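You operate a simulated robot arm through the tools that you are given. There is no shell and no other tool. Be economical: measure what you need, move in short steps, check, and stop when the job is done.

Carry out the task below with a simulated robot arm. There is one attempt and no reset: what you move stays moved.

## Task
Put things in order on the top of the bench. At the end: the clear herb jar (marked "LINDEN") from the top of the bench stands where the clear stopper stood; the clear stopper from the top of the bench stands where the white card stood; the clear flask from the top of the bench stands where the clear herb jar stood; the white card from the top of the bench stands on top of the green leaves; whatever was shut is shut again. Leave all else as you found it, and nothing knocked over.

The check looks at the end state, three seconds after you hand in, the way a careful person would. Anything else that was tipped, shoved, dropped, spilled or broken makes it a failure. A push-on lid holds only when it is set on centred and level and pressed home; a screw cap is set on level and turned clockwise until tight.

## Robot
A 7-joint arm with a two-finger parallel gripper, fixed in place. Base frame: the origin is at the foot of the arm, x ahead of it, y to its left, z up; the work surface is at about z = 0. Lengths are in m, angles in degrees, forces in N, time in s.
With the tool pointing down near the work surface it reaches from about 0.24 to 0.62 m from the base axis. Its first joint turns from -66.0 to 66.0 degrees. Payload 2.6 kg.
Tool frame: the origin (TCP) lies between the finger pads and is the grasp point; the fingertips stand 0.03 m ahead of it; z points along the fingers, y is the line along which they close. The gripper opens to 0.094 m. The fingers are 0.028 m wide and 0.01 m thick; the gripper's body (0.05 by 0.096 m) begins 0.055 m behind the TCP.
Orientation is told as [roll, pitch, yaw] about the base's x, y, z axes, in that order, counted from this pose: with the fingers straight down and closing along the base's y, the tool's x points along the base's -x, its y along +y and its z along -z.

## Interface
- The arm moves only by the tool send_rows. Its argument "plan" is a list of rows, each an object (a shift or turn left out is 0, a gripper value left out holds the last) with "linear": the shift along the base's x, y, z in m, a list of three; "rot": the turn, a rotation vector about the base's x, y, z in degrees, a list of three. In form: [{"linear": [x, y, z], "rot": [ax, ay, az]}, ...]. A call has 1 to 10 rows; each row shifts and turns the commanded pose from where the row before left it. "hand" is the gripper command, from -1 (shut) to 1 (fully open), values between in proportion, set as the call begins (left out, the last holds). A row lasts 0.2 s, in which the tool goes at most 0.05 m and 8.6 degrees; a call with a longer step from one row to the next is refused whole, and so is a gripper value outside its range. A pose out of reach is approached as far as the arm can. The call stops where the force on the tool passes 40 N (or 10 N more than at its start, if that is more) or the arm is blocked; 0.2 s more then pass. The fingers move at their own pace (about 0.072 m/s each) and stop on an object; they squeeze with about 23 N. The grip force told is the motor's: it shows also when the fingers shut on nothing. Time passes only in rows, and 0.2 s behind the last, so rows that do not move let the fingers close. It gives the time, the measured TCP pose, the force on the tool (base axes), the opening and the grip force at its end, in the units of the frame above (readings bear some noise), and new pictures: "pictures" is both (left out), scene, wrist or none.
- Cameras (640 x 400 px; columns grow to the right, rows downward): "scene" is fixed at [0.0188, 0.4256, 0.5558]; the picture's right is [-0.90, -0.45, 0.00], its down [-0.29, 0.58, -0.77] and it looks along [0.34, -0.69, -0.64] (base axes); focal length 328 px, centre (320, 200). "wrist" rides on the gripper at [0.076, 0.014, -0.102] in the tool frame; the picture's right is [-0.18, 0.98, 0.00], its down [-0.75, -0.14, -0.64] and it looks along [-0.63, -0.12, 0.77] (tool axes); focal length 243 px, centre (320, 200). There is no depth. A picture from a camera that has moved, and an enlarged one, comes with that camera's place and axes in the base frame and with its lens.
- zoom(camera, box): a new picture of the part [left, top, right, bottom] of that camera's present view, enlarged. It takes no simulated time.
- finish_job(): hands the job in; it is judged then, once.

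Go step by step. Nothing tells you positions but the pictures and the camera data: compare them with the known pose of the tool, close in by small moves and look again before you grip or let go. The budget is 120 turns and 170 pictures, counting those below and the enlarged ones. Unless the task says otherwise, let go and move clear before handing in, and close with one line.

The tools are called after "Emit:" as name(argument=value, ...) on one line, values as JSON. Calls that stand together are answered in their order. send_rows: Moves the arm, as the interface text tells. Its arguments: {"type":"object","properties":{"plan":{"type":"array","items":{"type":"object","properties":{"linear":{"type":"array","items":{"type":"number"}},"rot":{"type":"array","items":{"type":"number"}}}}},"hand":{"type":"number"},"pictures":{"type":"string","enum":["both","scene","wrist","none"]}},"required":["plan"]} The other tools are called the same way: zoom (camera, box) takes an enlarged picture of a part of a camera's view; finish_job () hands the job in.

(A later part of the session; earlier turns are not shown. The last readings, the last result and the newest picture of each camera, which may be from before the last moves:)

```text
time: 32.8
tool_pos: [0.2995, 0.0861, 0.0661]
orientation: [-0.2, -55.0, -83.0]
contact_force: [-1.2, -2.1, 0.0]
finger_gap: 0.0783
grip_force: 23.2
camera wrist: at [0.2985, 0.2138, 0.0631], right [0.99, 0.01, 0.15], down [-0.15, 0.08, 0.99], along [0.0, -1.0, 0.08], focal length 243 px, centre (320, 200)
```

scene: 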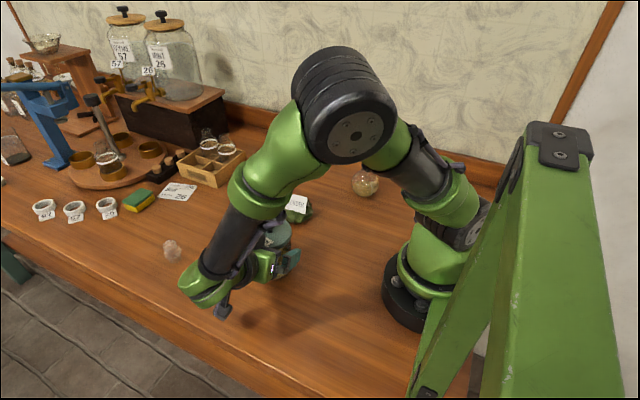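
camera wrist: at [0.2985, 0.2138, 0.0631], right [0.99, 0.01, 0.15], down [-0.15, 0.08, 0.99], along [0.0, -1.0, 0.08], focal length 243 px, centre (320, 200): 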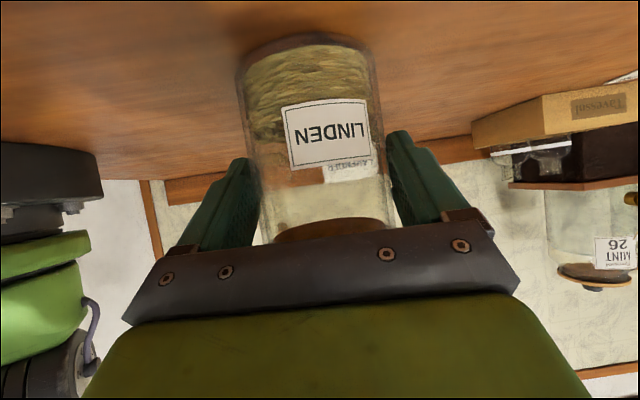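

The grip holds at a 0.078 gap. I'll lift a little and check the jar and its lid.

Emit:
send_rows(plan=[{"linear": [0, 0, 0.006]}, {"linear": [0, 0, 0.012]}, {"linear": [0, 0, 0.012]}, {}])

```text
time: 33.8
tool_pos: [0.3003, 0.0867, 0.0973]
orientation: [-0.2, -55.1, -82.9]
contact_force: [-0.9, 0.5, -3.4]
finger_gap: 0.0786
grip_force: 23.0
camera wrist: at [0.2995, 0.2143, 0.0933], right [0.99, 0.01, 0.15], down [-0.15, 0.08, 0.99], along [0.0, -1.0, 0.08], focal length 243 px, centre (320, 200)
```

scene: 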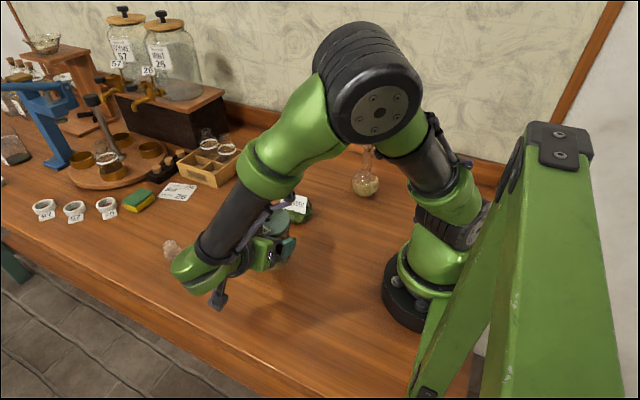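
wrist: 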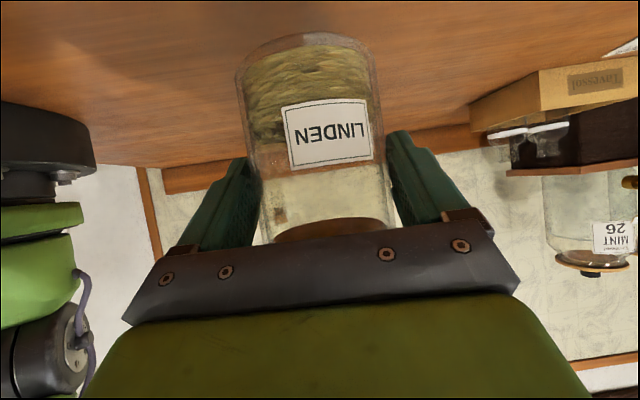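

Lifted cleanly, weighing about 0.35 kg. I'll raise it further and carry it toward the stopper's old place.

Emit:
send_rows(plan=[{"linear": [0, 0, 0.02]}, {"linear": [0, 0, 0.025]}, {"linear": [0, 0, 0.02]}, {"linear": [0.02, -0.011, 0.01]}, {"linear": [0.025, -0.016, 0]}, {"linear": [0.03, -0.018, 0]}, {"linear": [0.03, -0.018, 0]}, {"linear": [0.03, -0.018, 0]}, {"linear": [0.025, -0.016, 0]}, {"linear": [0.02, -0.012, 0]}])

```text
time: 36.0
tool_pos: [0.4819, -0.0241, 0.1687]
orientation: [-0.2, -55.0, -82.9]
contact_force: [0.1, -0.3, -4.0]
finger_gap: 0.0784
grip_force: 22.7
camera wrist: at [0.4806, 0.1049, 0.1658], right [0.99, 0.01, 0.15], down [-0.15, 0.08, 0.99], along [0.0, -1.0, 0.08], focal length 243 px, centre (320, 200)
```

scene: 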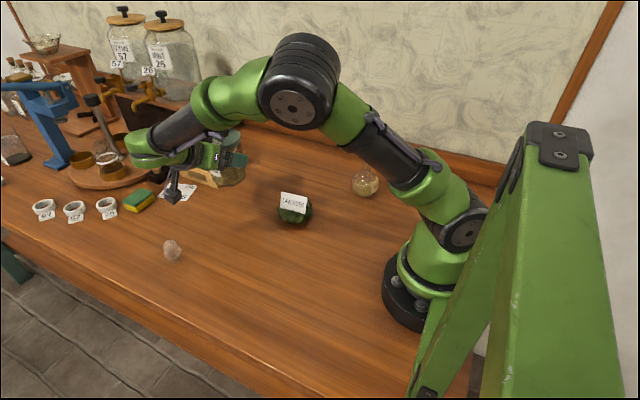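
wrist: 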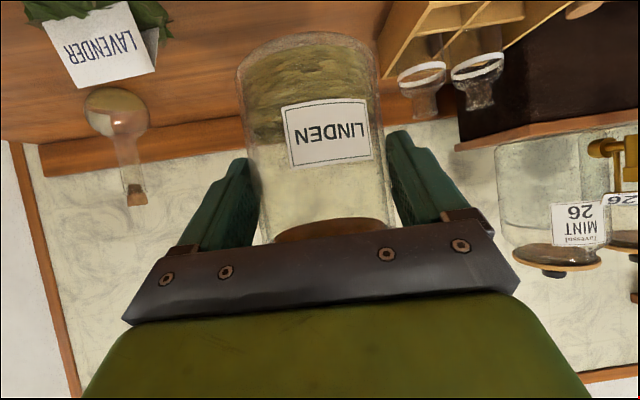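

I'll shift the rest of the way over the target and start lowering.

Emit:
send_rows(plan=[{"linear": [0.019, -0.013, 0]}, {"linear": [0.019, -0.013, 0]}, {"linear": [0, 0, -0.02]}, {"linear": [0, 0, -0.025]}, {"linear": [0, 0, -0.025]}, {"linear": [0, 0, -0.015]}, {}])

Emit:
zoom(camera="scene", box=[150, 120, 278, 220])

```text
time: 37.6
tool_pos: [0.5172, -0.0494, 0.085]
orientation: [-0.3, -55.1, -82.9]
contact_force: [0.0, 0.3, -4.2]
finger_gap: 0.0785
grip_force: 23.0
camera wrist: at [0.517, 0.08, 0.0819], right [0.99, 0.01, 0.15], down [-0.15, 0.08, 0.99], along [0.0, -1.0, 0.08], focal length 243 px, centre (320, 200)
```

scene: 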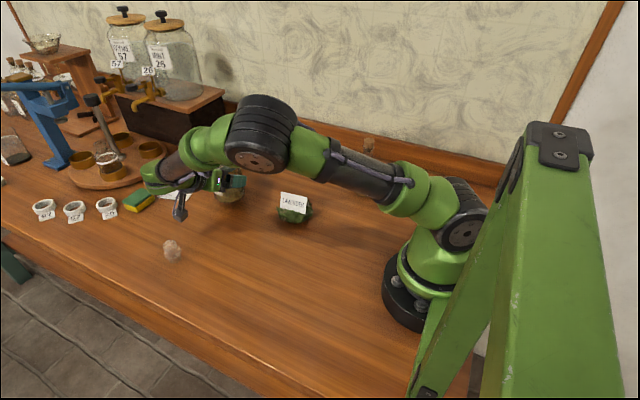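
wrist: 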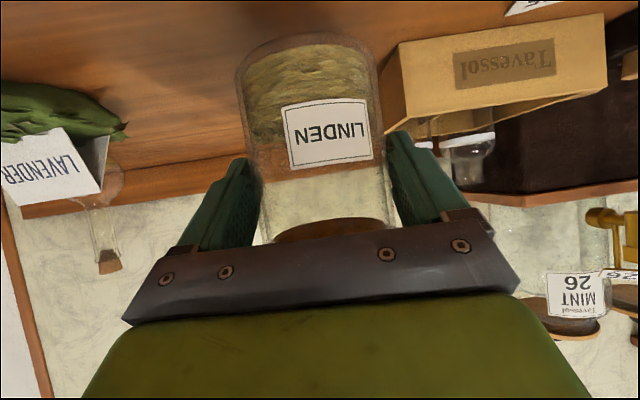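

```text
4.00 times, centred on (214, 170) of scene
camera zoom: at [0.0189, 0.4256, 0.5558], right [-0.9, -0.45, 0.0], down [-0.29, 0.58, -0.77], along [0.34, -0.69, -0.64], focal length 1314 px, centre (744, 320)
```

zoom: 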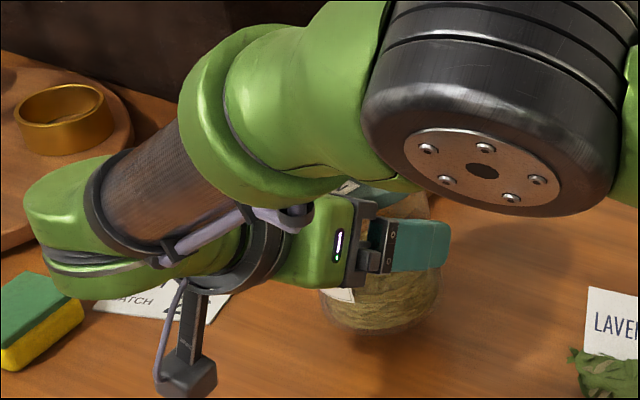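

Clearances look fine. I'll shift 3 mm in x and lower almost to the bench.

Emit:
send_rows(plan=[{"linear": [0.003, -0.0005, -0.008]}, {"linear": [0, 0, -0.007]}, {}], pictures="none")

Emit:
send_rows(plan=[{"linear": [0, 0, -0.0015]}, {}], pictures="none")

```text
time: 38.4
tool_pos: [0.5204, -0.049, 0.0697]
orientation: [-0.1, -55.0, -82.8]
contact_force: [-0.3, 0.8, -3.7]
finger_gap: 0.0788
grip_force: 22.8
```

```text
time: 39.0
tool_pos: [0.5201, -0.0509, 0.0693]
orientation: [-0.1, -55.0, -82.9]
contact_force: [-0.3, 0.1, -4.0]
finger_gap: 0.0786
grip_force: 23.3
```

Emit:
send_rows(plan=[{"linear": [0, 0, -0.0015]}, {}], pictures="none")

Emit:
send_rows(plan=[{"linear": [0, 0, -0.001]}, {}], pictures="none")

```text
time: 39.6
tool_pos: [0.521, -0.0489, 0.0674]
orientation: [-0.2, -55.1, -82.9]
contact_force: [-0.1, 0.4, -3.6]
finger_gap: 0.0786
grip_force: 23.1
```

```text
time: 40.2
tool_pos: [0.5208, -0.0483, 0.0673]
orientation: [-0.2, -55.0, -82.9]
contact_force: [-0.6, -0.1, -3.7]
finger_gap: 0.0786
grip_force: 22.7
```

The weight is still fully on the gripper. I'll keep lowering in 1 mm steps.

Emit:
send_rows(plan=[{"linear": [0, 0, -0.001]}, {}], pictures="none")

Emit:
send_rows(plan=[{"linear": [0, 0, -0.0007]}, {}], pictures="none")

```text
time: 40.8
tool_pos: [0.5203, -0.0488, 0.0664]
orientation: [-0.2, -54.9, -83.0]
contact_force: [-0.1, -0.5, -2.4]
finger_gap: 0.0786
grip_force: 23.3
```

```text
time: 41.4
tool_pos: [0.5212, -0.049, 0.0655]
orientation: [-0.1, -55.0, -83.1]
contact_force: [-2.7, 1.7, 6.5]
finger_gap: 0.0786
grip_force: 23.4
```

It is seated. I'll release it and back straight out.

Emit:
send_rows(plan=[{}, {}, {}], hand=0.95, pictures="wrist")

Emit:
send_rows(plan=[{"linear": [-0.0018, 0.015, 0]}, {"linear": [-0.0036, 0.03, 0]}, {"linear": [-0.0036, 0.03, 0]}, {"linear": [-0.0036, 0.03, 0]}, {}])

```text
time: 42.2
tool_pos: [0.5201, -0.0491, 0.0654]
orientation: [-0.2, -55.0, -82.9]
contact_force: [0.0, 0.2, -0.5]
finger_gap: 0.0918
grip_force: 0.0
camera wrist: at [0.5201, 0.0793, 0.0625], right [0.99, 0.01, 0.15], down [-0.15, 0.08, 0.99], along [0.0, -1.0, 0.08], focal length 243 px, centre (320, 200)
```

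wrist: 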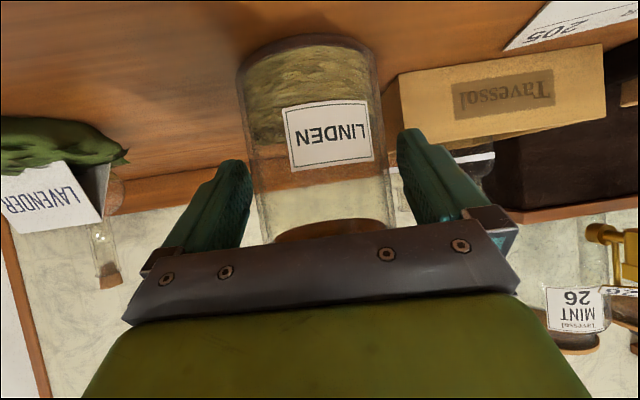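

```text
time: 43.4
tool_pos: [0.5074, 0.0553, 0.0683]
orientation: [-0.2, -55.1, -82.9]
contact_force: [-0.4, -0.7, -0.1]
finger_gap: 0.0917
grip_force: 0.1
camera wrist: at [0.5072, 0.1834, 0.0637], right [0.99, 0.01, 0.15], down [-0.15, 0.08, 0.99], along [0.0, -1.0, 0.08], focal length 243 px, centre (320, 200)
```

scene: 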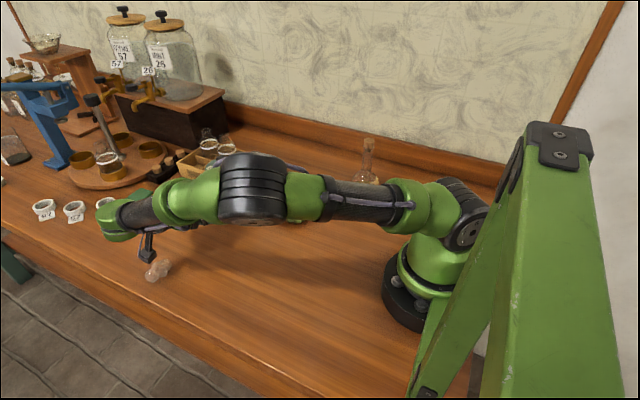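
wrist: 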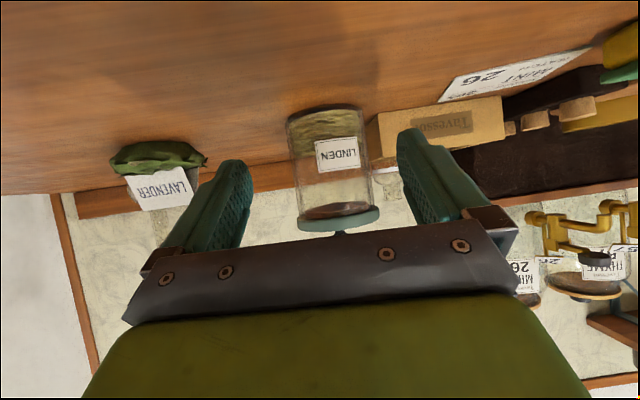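

The hanging camera appears to have hit the stopper on the way back, which I overlooked. I'll look closely.

Emit:
zoom(camera="scene", box=[110, 220, 206, 300])

```text
5.00 times, centred on (158, 260) of scene
camera zoom: at [0.0188, 0.4256, 0.5558], right [-0.9, -0.45, 0.0], down [-0.29, 0.58, -0.77], along [0.34, -0.69, -0.64], focal length 1642 px, centre (1130, -100)
```

zoom: 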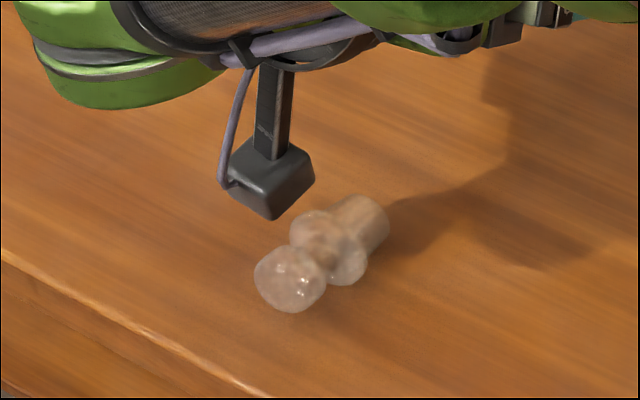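

The stopper is lying on its side, intact. I'll raise the arm straight up, turn the tool back to vertical, and then re-stand the stopper.

Emit:
send_rows(plan=[{"linear": [0, 0, 0.03]}, {"linear": [0, 0, 0.04]}, {"linear": [0, 0, 0.04]}, {"linear": [0, 0, 0.04]}, {"linear": [0, 0, 0.03]}, {}])

Emit:
zoom(camera="scene", box=[110, 220, 206, 300])

```text
time: 44.8
tool_pos: [0.5089, 0.055, 0.2473]
orientation: [-0.2, -55.1, -82.8]
contact_force: [-0.4, -0.4, -0.4]
finger_gap: 0.0918
grip_force: 0.0
camera wrist: at [0.5089, 0.1831, 0.2434], right [0.99, 0.01, 0.15], down [-0.15, 0.08, 0.99], along [0.0, -1.0, 0.08], focal length 243 px, centre (320, 200)
```

scene: 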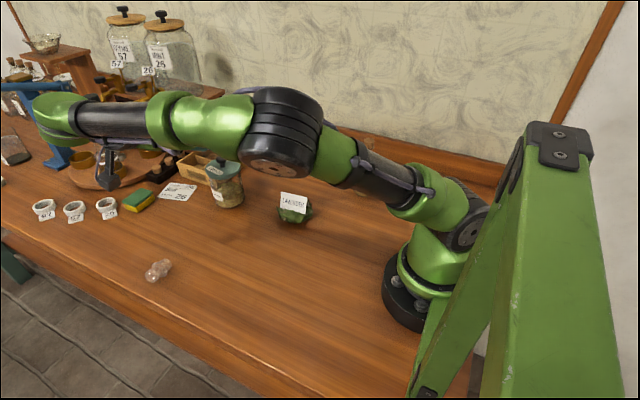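
wrist: 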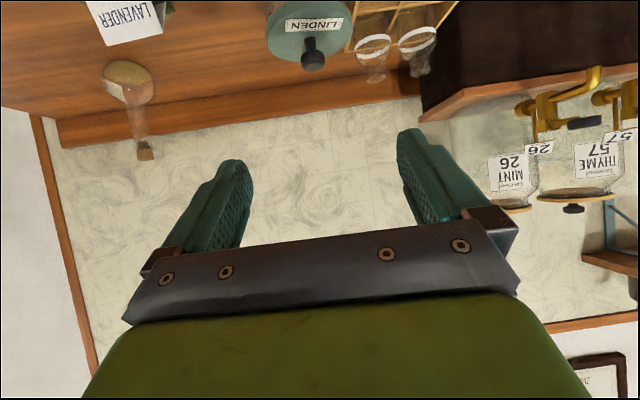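

```text
5.00 times, centred on (158, 260) of scene
camera zoom: at [0.0188, 0.4256, 0.5558], right [-0.9, -0.45, 0.0], down [-0.29, 0.58, -0.77], along [0.34, -0.69, -0.64], focal length 1642 px, centre (1130, -100)
```

zoom: 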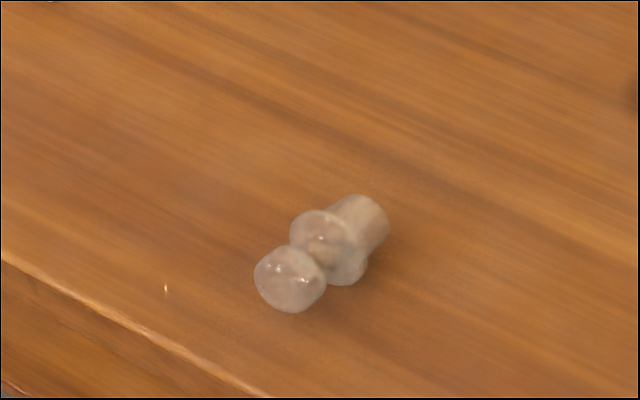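

The stopper lies with its knob toward +y, near (0.503, 0.19). I'll bring the tool upright above it for a precise view, and check the jar at its new place.

Emit:
send_rows(plan=[{"linear": [-0.001, 0.017, -0.007], "rot": [7.8, 0.94, 0]}, {"linear": [-0.001, 0.017, -0.007], "rot": [7.8, 0.94, 0]}, {"linear": [-0.001, 0.017, -0.007], "rot": [7.8, 0.94, 0]}, {"linear": [-0.001, 0.017, -0.007], "rot": [7.8, 0.94, 0]}, {"linear": [-0.001, 0.017, -0.007], "rot": [7.8, 0.94, 0]}, {"linear": [-0.001, 0.017, -0.007], "rot": [7.8, 0.94, 0]}, {"linear": [0, 0.017, -0.007], "rot": [7.8, 0.94, 0]}, {}], hand=0.4)

Emit:
zoom(camera="wrist", box=[260, 40, 388, 120])

Emit:
zoom(camera="scene", box=[160, 130, 288, 220])

```text
time: 46.6
tool_pos: [0.5, 0.1725, 0.1971]
orientation: [0.0, 0.1, -83.0]
contact_force: [0.4, -0.7, -0.3]
finger_gap: 0.0657
grip_force: 0.0
camera wrist: at [0.5062, 0.2507, 0.2999], right [1.0, -0.06, 0.0], down [-0.05, -0.77, 0.64], along [-0.04, -0.64, -0.77], focal length 243 px, centre (320, 200)
```

scene: 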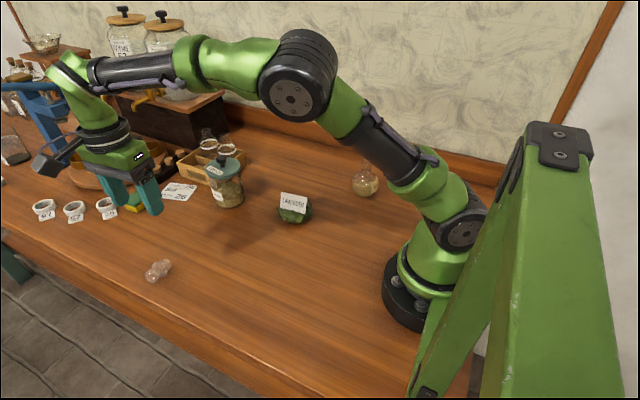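
wrist: 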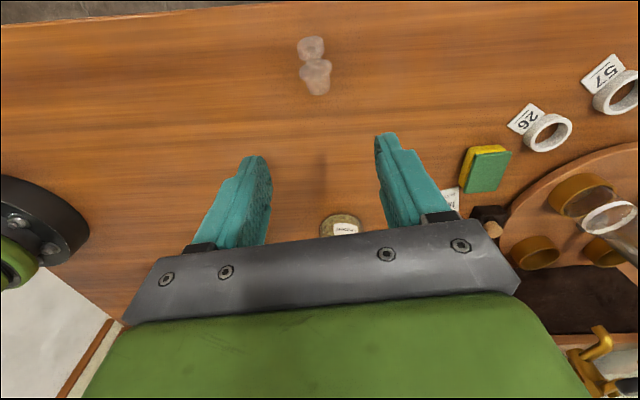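

```text
5.00 times, centred on (324, 80) of wrist
camera zoom: at [0.5062, 0.2507, 0.2999], right [1.0, -0.06, 0.0], down [-0.05, -0.77, 0.64], along [-0.04, -0.64, -0.77], focal length 1213 px, centre (300, 800)
```

zoom: 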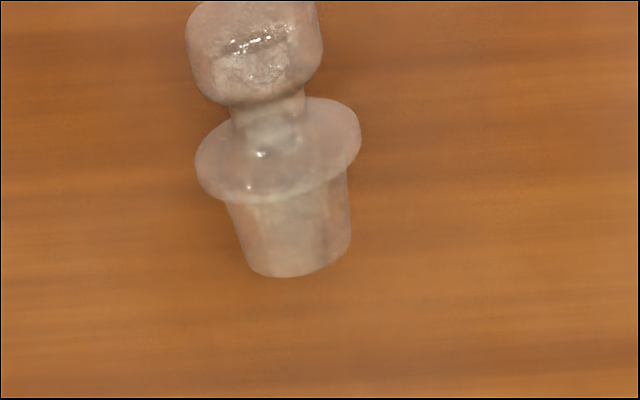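

```text
4.44 times, centred on (224, 175) of scene
camera zoom: at [0.0188, 0.4256, 0.5558], right [-0.9, -0.45, 0.0], down [-0.29, 0.58, -0.77], along [0.34, -0.69, -0.64], focal length 1460 px, centre (747, 311)
```

zoom: 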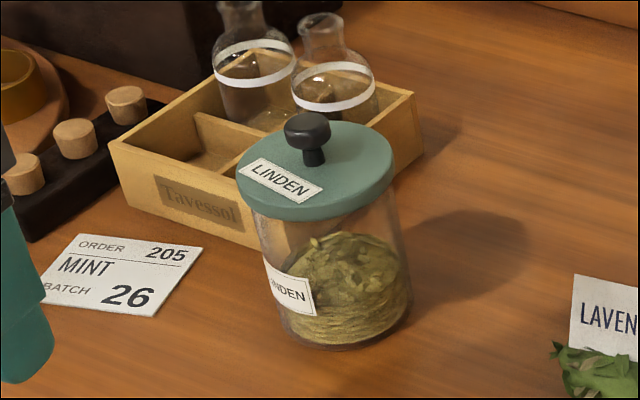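

The jar stands well with its lid on. The stopper's axis is already square to the finger closing line, with its flange at (0.4986, 0.193). I'll tilt 48°, grip the flange, lift, turn 90° and set it upright.

Emit:
send_rows(plan=[{"linear": [-0.0006, 0.00625, -0.015], "rot": [-7.94, -0.97, 0]}, {"linear": [-0.0006, 0.00625, -0.015], "rot": [-7.94, -0.97, 0]}, {"linear": [-0.0006, 0.00625, -0.015], "rot": [-7.94, -0.97, 0]}, {"linear": [-0.0006, 0.00625, -0.015], "rot": [-7.94, -0.97, 0]}, {"linear": [-0.0006, 0.00625, -0.015], "rot": [-7.94, -0.97, 0]}, {"linear": [-0.0006, 0.00625, -0.015], "rot": [-7.94, -0.97, 0]}, {}])

Emit:
zoom(camera="wrist", box=[220, 0, 420, 125])

```text
time: 48.2
tool_pos: [0.4968, 0.2119, 0.1054]
orientation: [0.1, -48.1, -83.1]
contact_force: [-0.6, -0.4, 0.0]
finger_gap: 0.066
grip_force: 0.1
camera wrist: at [0.4972, 0.3398, 0.1179], right [0.99, 0.0, 0.14], down [-0.14, -0.04, 0.99], along [0.0, -1.0, -0.04], focal length 243 px, centre (320, 200)
```

scene: 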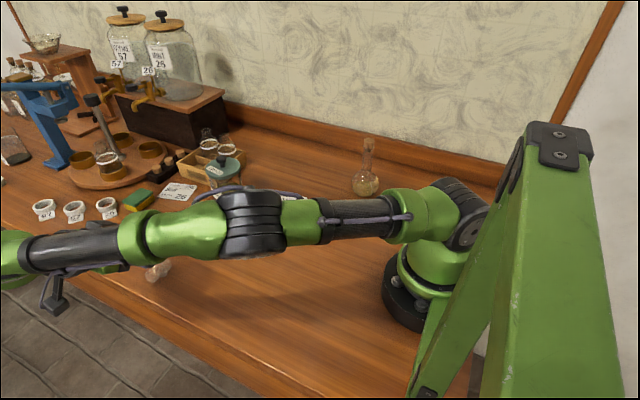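
wrist: 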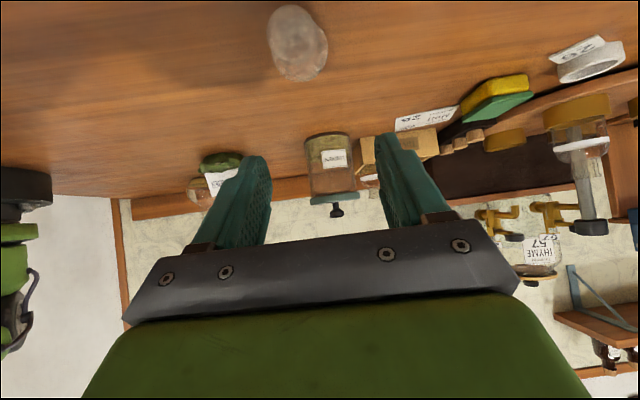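

```text
3.20 times, centred on (320, 62) of wrist
camera zoom: at [0.4972, 0.3398, 0.1179], right [0.99, 0.0, 0.14], down [-0.14, -0.04, 0.99], along [0.0, -1.0, -0.04], focal length 776 px, centre (320, 640)
```

zoom: 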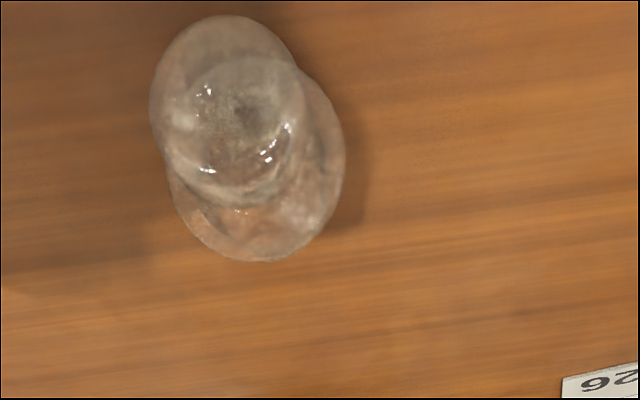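

The flange position is confirmed. I'll descend in small steps, watching the elbow.

Emit:
send_rows(plan=[{"linear": [0, 0, -0.02]}, {"linear": [0, -0.001, -0.02]}, {}])

```text
time: 49.0
tool_pos: [0.4981, 0.2122, 0.0663]
orientation: [-0.1, -48.0, -83.1]
contact_force: [-0.5, 0.0, 0.0]
finger_gap: 0.0658
grip_force: 0.1
camera wrist: at [0.4974, 0.3388, 0.079], right [0.99, 0.0, 0.14], down [-0.14, -0.04, 0.99], along [0.0, -1.0, -0.04], focal length 243 px, centre (320, 200)
```

scene: 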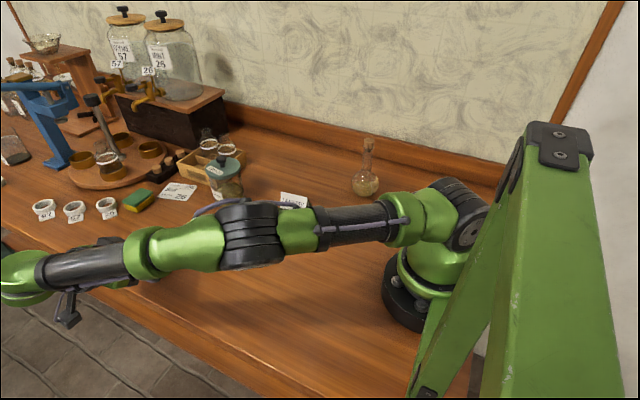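
wrist: 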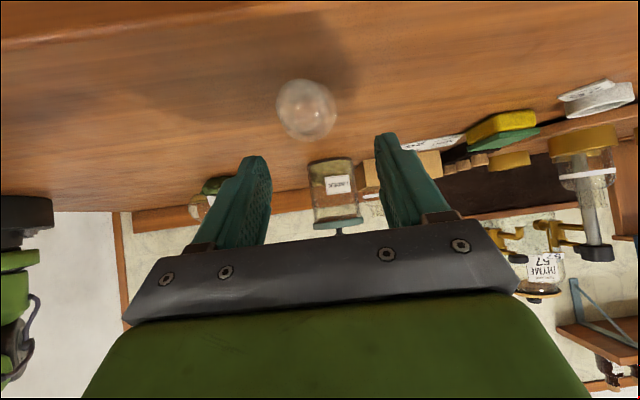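

All is clear so far. I'll go down the last 3 cm.

Emit:
send_rows(plan=[{"linear": [0, -0.001, -0.015]}, {"linear": [0, 0, -0.01]}, {"linear": [0, 0, -0.006]}, {}])

Emit:
zoom(camera="wrist", box=[220, 80, 420, 230])

```text
time: 50.0
tool_pos: [0.498, 0.2089, 0.0354]
orientation: [0.0, -47.9, -82.9]
contact_force: [-0.3, -0.2, 0.0]
finger_gap: 0.0656
grip_force: 0.0
camera wrist: at [0.4974, 0.3373, 0.0477], right [0.99, 0.0, 0.14], down [-0.14, -0.04, 0.99], along [0.0, -1.0, -0.04], focal length 243 px, centre (320, 200)
```

scene: 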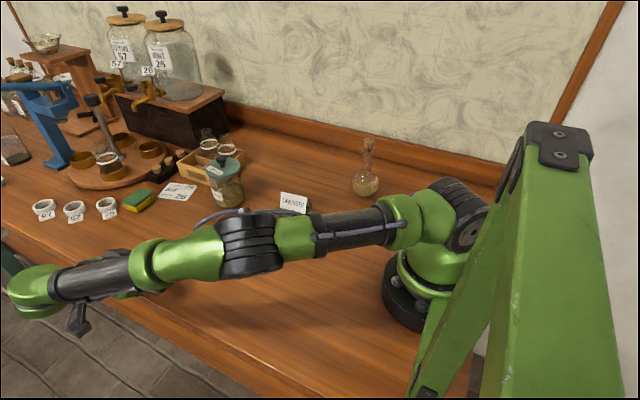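
wrist: 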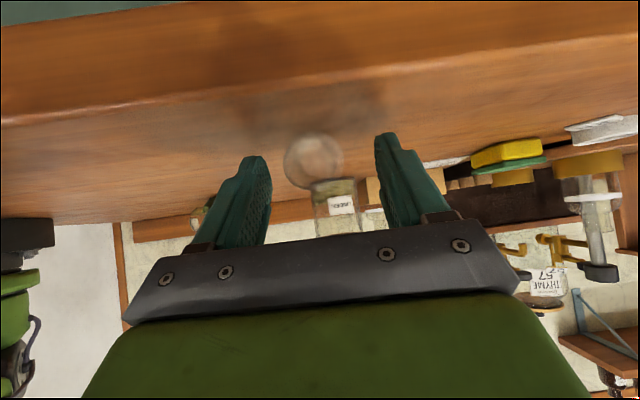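

```text
2.67 times, centred on (320, 155) of wrist
camera zoom: at [0.4974, 0.3373, 0.0477], right [0.99, 0.0, 0.14], down [-0.14, -0.04, 0.99], along [0.0, -1.0, -0.04], focal length 647 px, centre (320, 320)
```

zoom: 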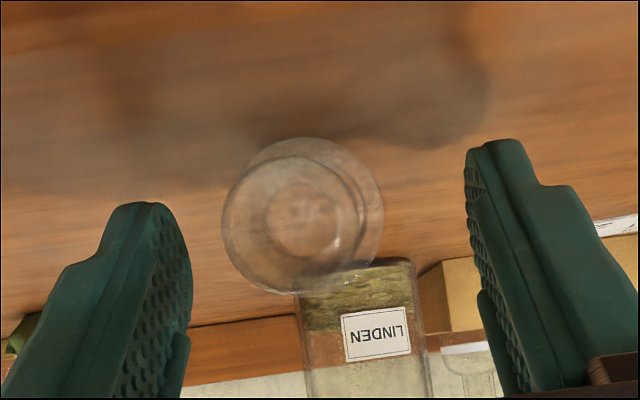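

The fingers straddle the flange near their tips. I'll close on it.

Emit:
send_rows(plan=[{}, {}, {}], hand=-1, pictures="none")

Emit:
zoom(camera="wrist", box=[220, 80, 420, 230])

```text
time: 50.8
tool_pos: [0.4982, 0.2089, 0.0359]
orientation: [-0.1, -48.0, -82.9]
contact_force: [-0.2, 1.0, -0.2]
finger_gap: 0.033
grip_force: 22.9
```

```text
2.67 times, centred on (320, 155) of wrist
camera zoom: at [0.4973, 0.3373, 0.0478], right [0.99, 0.0, 0.14], down [-0.14, -0.04, 0.99], along [0.0, -1.0, -0.04], focal length 647 px, centre (320, 320)
```

zoom: 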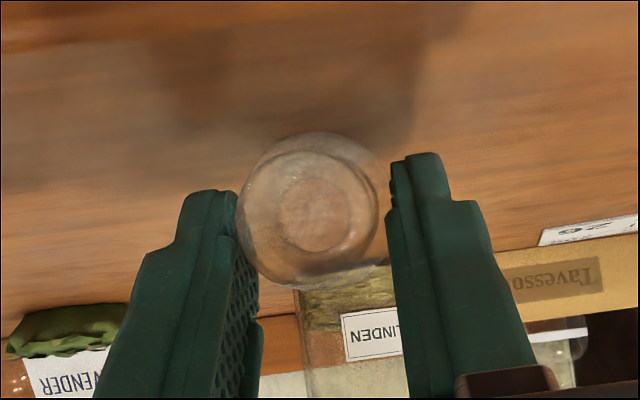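

The flange is gripped. I'll lift and start turning the stopper upright.

Emit:
send_rows(plan=[{"linear": [0, 0, 0.03]}, {"linear": [0, 0, 0.04]}, {"linear": [0, 0, 0.04]}, {"linear": [0.0005, -0.0068, 0.004], "rot": [8.12, 0.99, 0]}, {"linear": [0.0005, -0.0068, 0.004], "rot": [8.12, 0.99, 0]}, {"linear": [0.0005, -0.0068, 0.004], "rot": [8.12, 0.99, 0]}, {"linear": [0.0005, -0.0068, 0.004], "rot": [8.12, 0.99, 0]}, {"linear": [0.0005, -0.0068, 0.004], "rot": [8.12, 0.99, 0]}, {"linear": [0.0005, -0.0068, 0.004], "rot": [8.12, 0.99, 0]}])

Emit:
zoom(camera="wrist", box=[220, 80, 420, 230])

```text
time: 52.8
tool_pos: [0.5013, 0.1691, 0.1706]
orientation: [0.1, 1.2, -82.9]
contact_force: [0.0, -0.6, -0.5]
finger_gap: 0.0328
grip_force: 23.2
camera wrist: at [0.5066, 0.2441, 0.2747], right [1.0, -0.06, 0.0], down [-0.05, -0.78, 0.63], along [-0.04, -0.62, -0.78], focal length 243 px, centre (320, 200)
```

scene: 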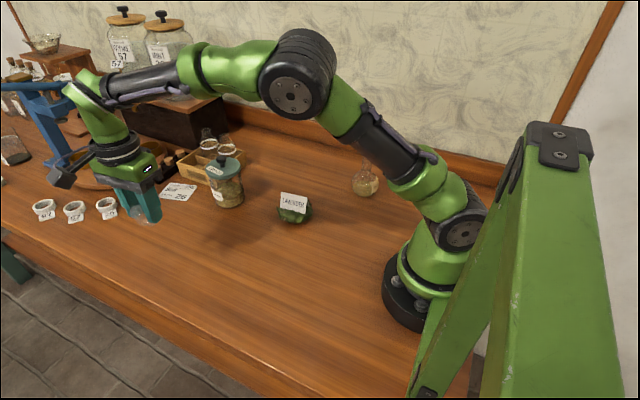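
wrist: 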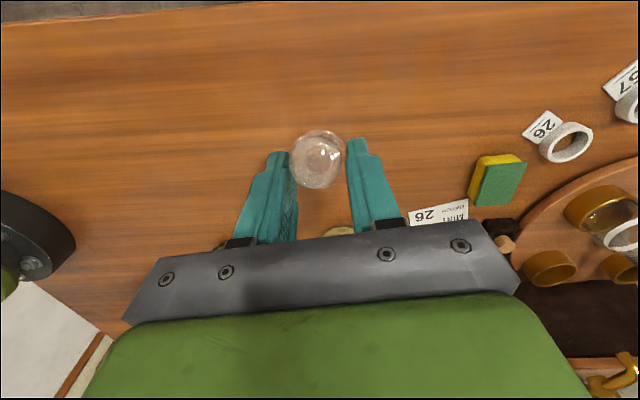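

```text
2.67 times, centred on (320, 155) of wrist
camera zoom: at [0.5066, 0.2441, 0.2747], right [1.0, -0.06, 0.0], down [-0.05, -0.78, 0.63], along [-0.04, -0.62, -0.78], focal length 647 px, centre (320, 320)
```

zoom: 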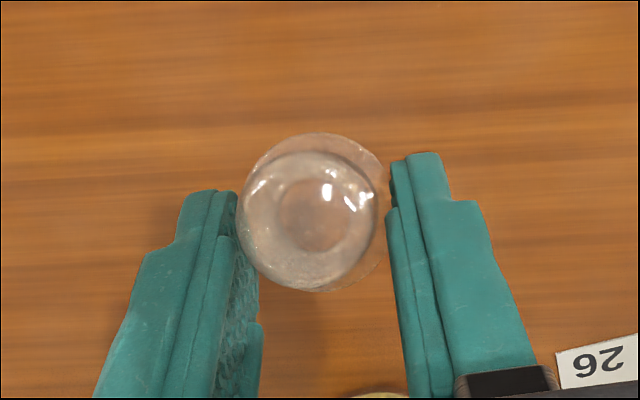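

The grip has not slipped. I'll finish the turn with five more rows.

Emit:
send_rows(plan=[{"linear": [0.0005, -0.0068, 0], "rot": [8.12, 0.99, 0]}, {"linear": [0.0005, -0.0068, 0], "rot": [8.12, 0.99, 0]}, {"linear": [0.0005, -0.0068, 0], "rot": [8.12, 0.99, 0]}, {"linear": [0.0005, -0.0068, 0], "rot": [8.12, 0.99, 0]}, {"linear": [0.0005, -0.0068, 0], "rot": [8.12, 0.99, 0]}, {}])

Emit:
zoom(camera="scene", box=[100, 150, 228, 250])

Emit:
zoom(camera="wrist", box=[220, 80, 420, 230])

```text
time: 54.2
tool_pos: [0.5044, 0.1354, 0.1701]
orientation: [0.1, 42.1, -82.9]
contact_force: [0.1, -0.4, -0.4]
finger_gap: 0.0328
grip_force: 23.6
camera wrist: at [0.5207, 0.1247, 0.2975], right [0.99, -0.02, -0.12], down [-0.02, -1.0, -0.03], along [-0.12, 0.03, -0.99], focal length 243 px, centre (320, 200)
```

scene: 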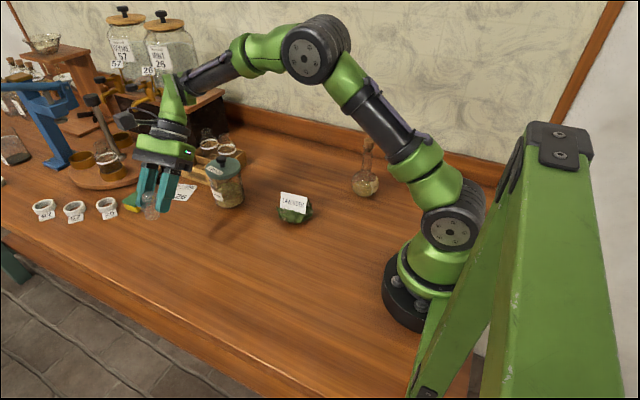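
wrist: 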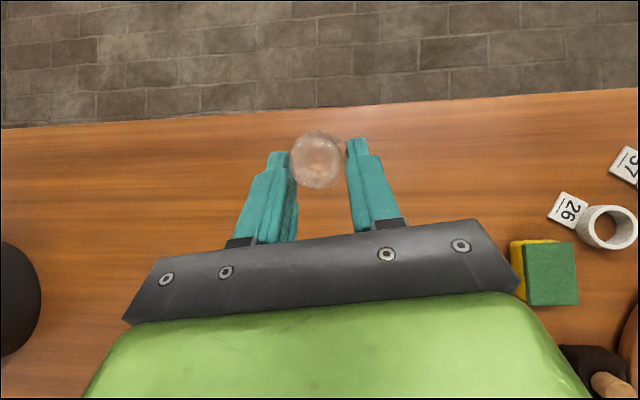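

```text
4.00 times, centred on (164, 200) of scene
camera zoom: at [0.0189, 0.4256, 0.5558], right [-0.9, -0.45, 0.0], down [-0.29, 0.58, -0.77], along [0.34, -0.69, -0.64], focal length 1314 px, centre (944, 200)
```

zoom: 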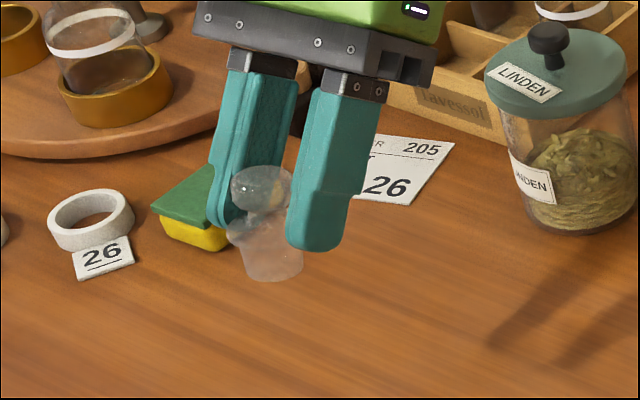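

```text
2.67 times, centred on (320, 155) of wrist
camera zoom: at [0.5207, 0.1247, 0.2975], right [0.99, -0.02, -0.12], down [-0.02, -1.0, -0.03], along [-0.12, 0.03, -0.99], focal length 647 px, centre (320, 320)
```

zoom: 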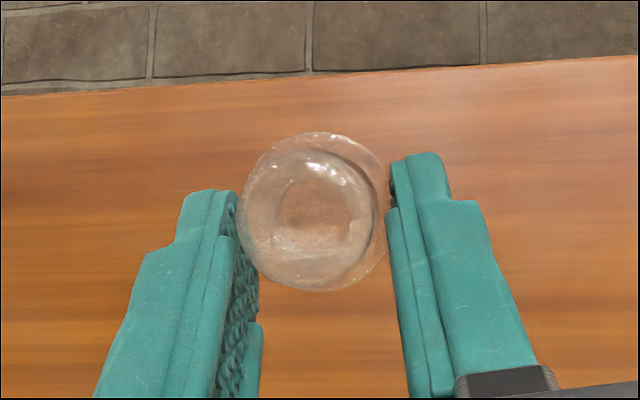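

It is slightly over-rotated: the knob leans about 13° toward -y because the stopper had lain on its flange and plug edge. I'll turn it back 13° and check again.

Emit:
send_rows(plan=[{"linear": [-0.0005, 0.0015, -0.01], "rot": [-6.45, -0.79, 0]}, {"linear": [-0.0004, 0.0016, -0.02], "rot": [-6.45, -0.79, 0]}, {"linear": [0, 0, -0.03]}, {}], pictures="none")

Emit:
zoom(camera="scene", box=[120, 190, 216, 250])

Emit:
zoom(camera="wrist", box=[260, 110, 380, 200])

```text
time: 55.2
tool_pos: [0.5026, 0.1372, 0.1111]
orientation: [0.0, 29.0, -83.0]
contact_force: [-1.1, 0.1, -0.1]
finger_gap: 0.0329
grip_force: 23.1
```

```text
6.67 times, centred on (168, 220) of scene
camera zoom: at [0.0188, 0.4256, 0.5558], right [-0.9, -0.45, 0.0], down [-0.29, 0.58, -0.77], along [0.34, -0.69, -0.64], focal length 2189 px, centre (1333, 67)
```

zoom: 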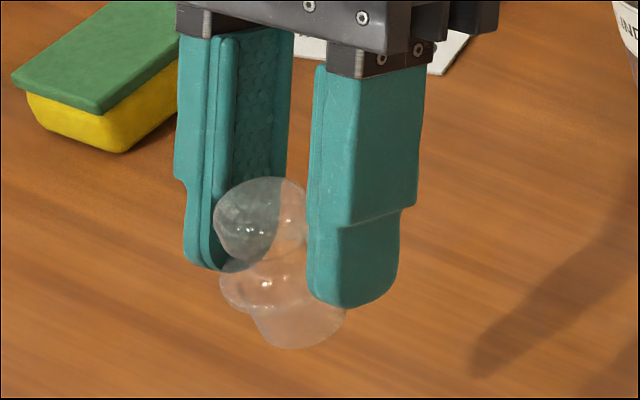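

```text
4.44 times, centred on (320, 155) of wrist
camera zoom: at [0.5162, 0.1562, 0.2382], right [1.0, -0.04, -0.09], down [-0.02, -0.98, 0.2], along [-0.09, -0.19, -0.98], focal length 1078 px, centre (320, 400)
```

zoom: 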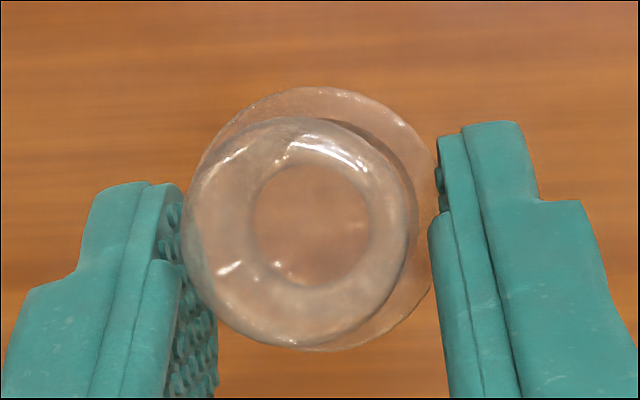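

It is upright to within a degree or two and over (0.503, 0.152). I'll lower it to the bench in steps.

Emit:
send_rows(plan=[{"linear": [-0.001, -0.001, -0.025]}, {"linear": [0, 0, -0.02]}, {"linear": [0, 0, -0.008]}, {}], pictures="none")

Emit:
send_rows(plan=[{"linear": [0, 0, -0.003]}, {"linear": [0, 0, -0.002]}, {}], pictures="none")

Emit:
zoom(camera="scene", box=[120, 210, 216, 270])

```text
time: 56.2
tool_pos: [0.5042, 0.1373, 0.0582]
orientation: [-0.1, 29.0, -83.0]
contact_force: [-0.3, 0.7, -0.9]
finger_gap: 0.0331
grip_force: 22.5
```

```text
time: 57.0
tool_pos: [0.5025, 0.1376, 0.0524]
orientation: [0.0, 29.0, -83.0]
contact_force: [-0.2, 0.4, -0.3]
finger_gap: 0.0329
grip_force: 23.5
```

```text
6.67 times, centred on (168, 240) of scene
camera zoom: at [0.0188, 0.4256, 0.5558], right [-0.9, -0.45, 0.0], down [-0.29, 0.58, -0.77], along [0.34, -0.69, -0.64], focal length 2189 px, centre (1333, -67)
```

zoom: 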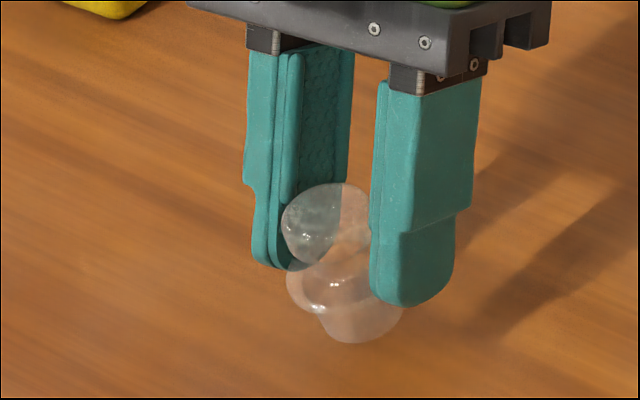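

Emit:
send_rows(plan=[{"linear": [0, 0, -0.002]}, {"linear": [0, 0, -0.001]}, {}], pictures="none")

Emit:
send_rows(plan=[{"linear": [0, 0, -0.0015]}, {}], pictures="none")

```text
time: 57.8
tool_pos: [0.5013, 0.1362, 0.0487]
orientation: [-0.1, 29.1, -83.0]
contact_force: [-0.1, 0.0, -0.3]
finger_gap: 0.033
grip_force: 22.3
```

```text
time: 58.4
tool_pos: [0.5019, 0.1376, 0.0472]
orientation: [0.0, 29.0, -83.0]
contact_force: [0.3, -0.4, -0.4]
finger_gap: 0.0332
grip_force: 23.1
```

No contact yet at TCP z 0.047. I'll continue in 1 mm steps.

Emit:
send_rows(plan=[{"linear": [0, 0, -0.0012]}, {}], pictures="none")

Emit:
send_rows(plan=[{"linear": [0, 0, -0.001]}, {}], pictures="none")

Emit:
send_rows(plan=[{"linear": [0, 0, -0.0008]}, {}], pictures="none")

```text
time: 59.0
tool_pos: [0.5017, 0.1365, 0.0453]
orientation: [0.0, 28.9, -83.0]
contact_force: [-0.8, 0.6, -0.2]
finger_gap: 0.0329
grip_force: 22.6
```

```text
time: 59.6
tool_pos: [0.5013, 0.1382, 0.0445]
orientation: [-0.1, 29.0, -82.9]
contact_force: [-0.4, 0.4, -0.6]
finger_gap: 0.033
grip_force: 23.4
```

```text
time: 60.2
tool_pos: [0.5007, 0.1379, 0.0426]
orientation: [0.0, 29.0, -83.0]
contact_force: [0.3, 1.0, -0.6]
finger_gap: 0.0329
grip_force: 23.2
```

Emit:
send_rows(plan=[{"linear": [0, 0, -0.001]}, {}], pictures="none")

Emit:
zoom(camera="scene", box=[136, 220, 216, 270])

```text
time: 60.8
tool_pos: [0.502, 0.138, 0.0425]
orientation: [0.0, 28.9, -83.0]
contact_force: [0.2, -0.2, 0.4]
finger_gap: 0.0332
grip_force: 22.9
```

```text
8.00 times, centred on (176, 245) of scene
camera zoom: at [0.0188, 0.4256, 0.5558], right [-0.9, -0.45, 0.0], down [-0.29, 0.58, -0.77], along [0.34, -0.69, -0.64], focal length 2627 px, centre (1472, -160)
```

zoom: 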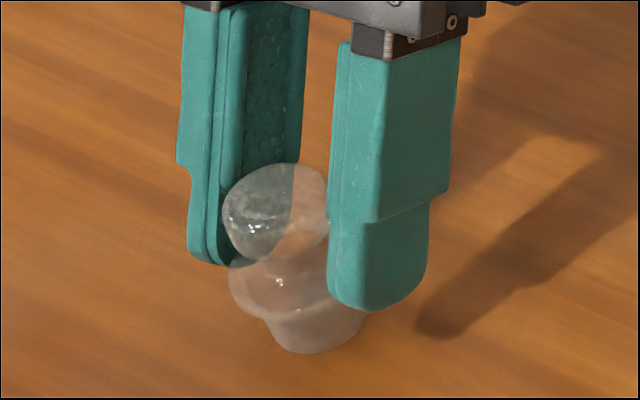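

Emit:
send_rows(plan=[{"linear": [0, 0, -0.001]}, {}], pictures="none")

Emit:
send_rows(plan=[{"linear": [0, 0, -0.0007]}, {}], pictures="none")

```text
time: 61.4
tool_pos: [0.5019, 0.1364, 0.0419]
orientation: [0.0, 29.0, -83.0]
contact_force: [-0.9, -1.5, 1.4]
finger_gap: 0.033
grip_force: 22.7
```

```text
time: 62.0
tool_pos: [0.5003, 0.1376, 0.0425]
orientation: [0.1, 29.1, -83.0]
contact_force: [-1.0, -0.6, 6.3]
finger_gap: 0.0329
grip_force: 23.2
```

It touches with 6 N. I'll release it to a small gap and look.

Emit:
send_rows(plan=[{}, {}, {}], hand=0.2, pictures="none")

Emit:
zoom(camera="scene", box=[136, 220, 216, 270])

```text
time: 62.8
tool_pos: [0.5003, 0.1352, 0.0418]
orientation: [0.1, 29.0, -83.0]
contact_force: [0.9, -0.9, 0.5]
finger_gap: 0.0563
grip_force: 0.1
```

```text
8.00 times, centred on (176, 245) of scene
camera zoom: at [0.0188, 0.4256, 0.5558], right [-0.9, -0.45, 0.0], down [-0.29, 0.58, -0.77], along [0.34, -0.69, -0.64], focal length 2627 px, centre (1472, -160)
```

zoom: 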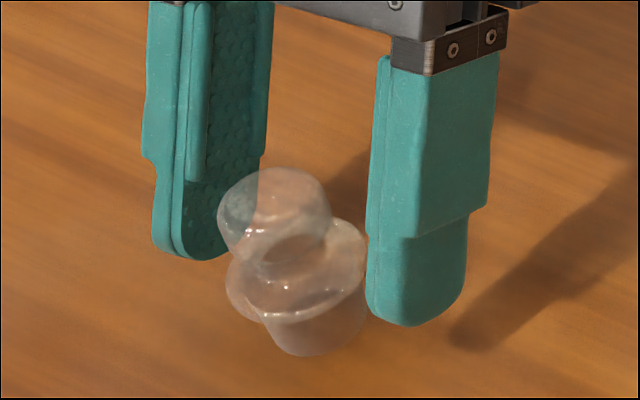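

It stands again. I'll back out along the tool axis and rise.

Emit:
send_rows(plan=[{"linear": [0.0012, -0.0096, 0.0175]}, {"linear": [0.002, -0.018, 0.035]}, {"linear": [0.002, -0.018, 0.035]}, {"linear": [0, 0, 0.04]}, {"linear": [0, 0, 0.04]}, {"linear": [0, 0, 0.02]}, {}], pictures="scene")

Emit:
zoom(camera="scene", box=[136, 220, 216, 270])

Emit:
zoom(camera="scene", box=[320, 125, 416, 205])

```text
time: 64.4
tool_pos: [0.507, 0.0899, 0.23]
orientation: [0.2, 29.0, -82.9]
contact_force: [0.5, 0.7, 0.4]
finger_gap: 0.0564
grip_force: 0.0
```

scene: 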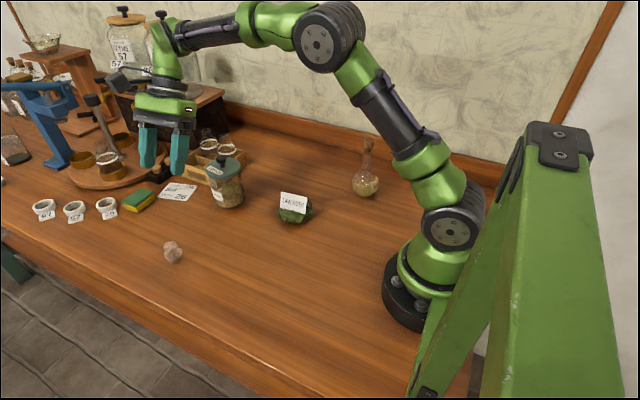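

```text
8.00 times, centred on (176, 245) of scene
camera zoom: at [0.0188, 0.4256, 0.5558], right [-0.9, -0.45, 0.0], down [-0.29, 0.58, -0.77], along [0.34, -0.69, -0.64], focal length 2627 px, centre (1472, -160)
```

zoom: 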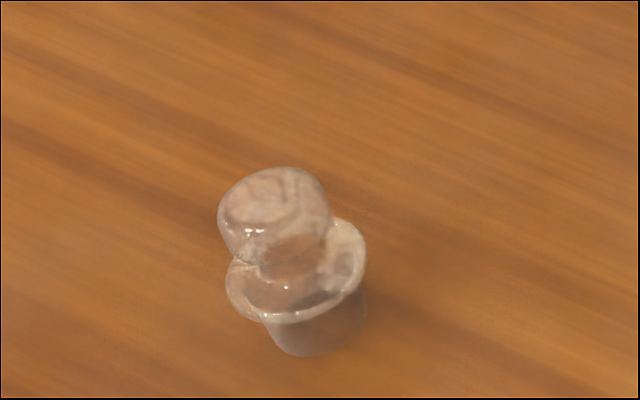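

```text
5.00 times, centred on (368, 165) of scene
camera zoom: at [0.0188, 0.4256, 0.5558], right [-0.9, -0.45, 0.0], down [-0.29, 0.58, -0.77], along [0.34, -0.69, -0.64], focal length 1642 px, centre (80, 375)
```

zoom: 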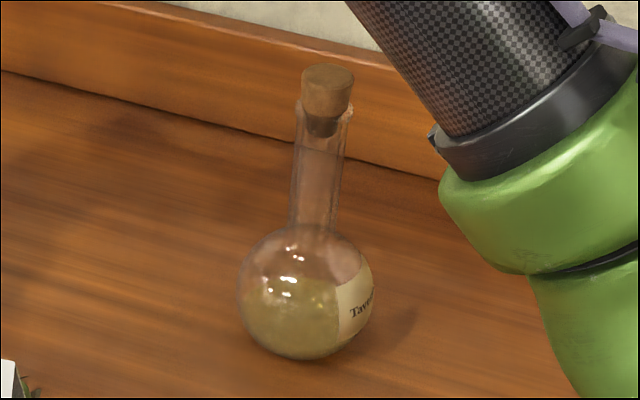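

The stopper stands at (0.502, 0.154). Next is the flask, near (0.219, -0.25). I'll bring the tool vertical and move above it, clear of everything.

Emit:
send_rows(plan=[{"linear": [-0.03, -0.02, 0.008], "rot": [-7.2, -0.88, 0]}, {"linear": [-0.03, -0.02, 0.008], "rot": [-7.2, -0.88, 0]}, {"linear": [-0.03, -0.02, 0.008], "rot": [-7.2, -0.88, 0]}, {"linear": [-0.03, -0.02, 0.008], "rot": [-7.2, -0.88, 0]}, {"linear": [-0.028, -0.038, 0]}, {"linear": [-0.028, -0.038, 0]}, {"linear": [-0.028, -0.038, 0]}, {"linear": [-0.028, -0.038, 0]}, {"linear": [-0.028, -0.038, 0]}, {"linear": [-0.028, -0.038, 0]}])

```text
time: 66.6
tool_pos: [0.2183, -0.2161, 0.26]
orientation: [0.0, 0.1, -82.9]
contact_force: [-0.2, 0.4, 0.1]
finger_gap: 0.0559
grip_force: 0.0
camera wrist: at [0.2236, -0.1392, 0.3637], right [1.0, -0.06, 0.0], down [-0.05, -0.77, 0.64], along [-0.04, -0.64, -0.77], focal length 243 px, centre (320, 200)
```

scene: 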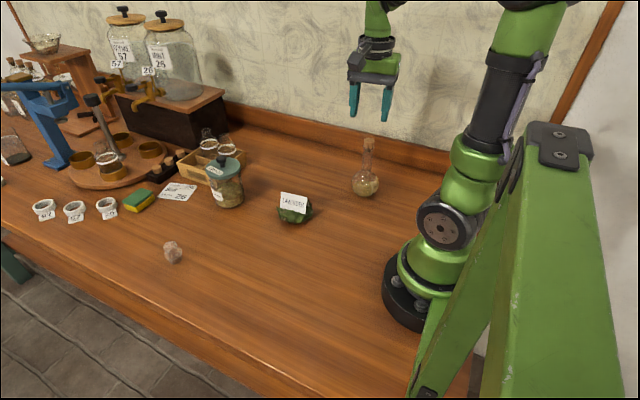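
wrist: 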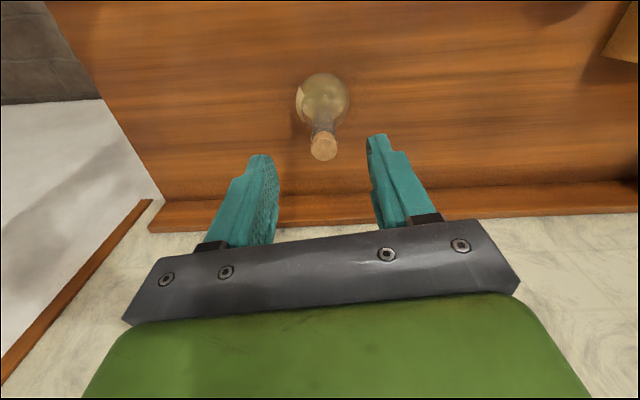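

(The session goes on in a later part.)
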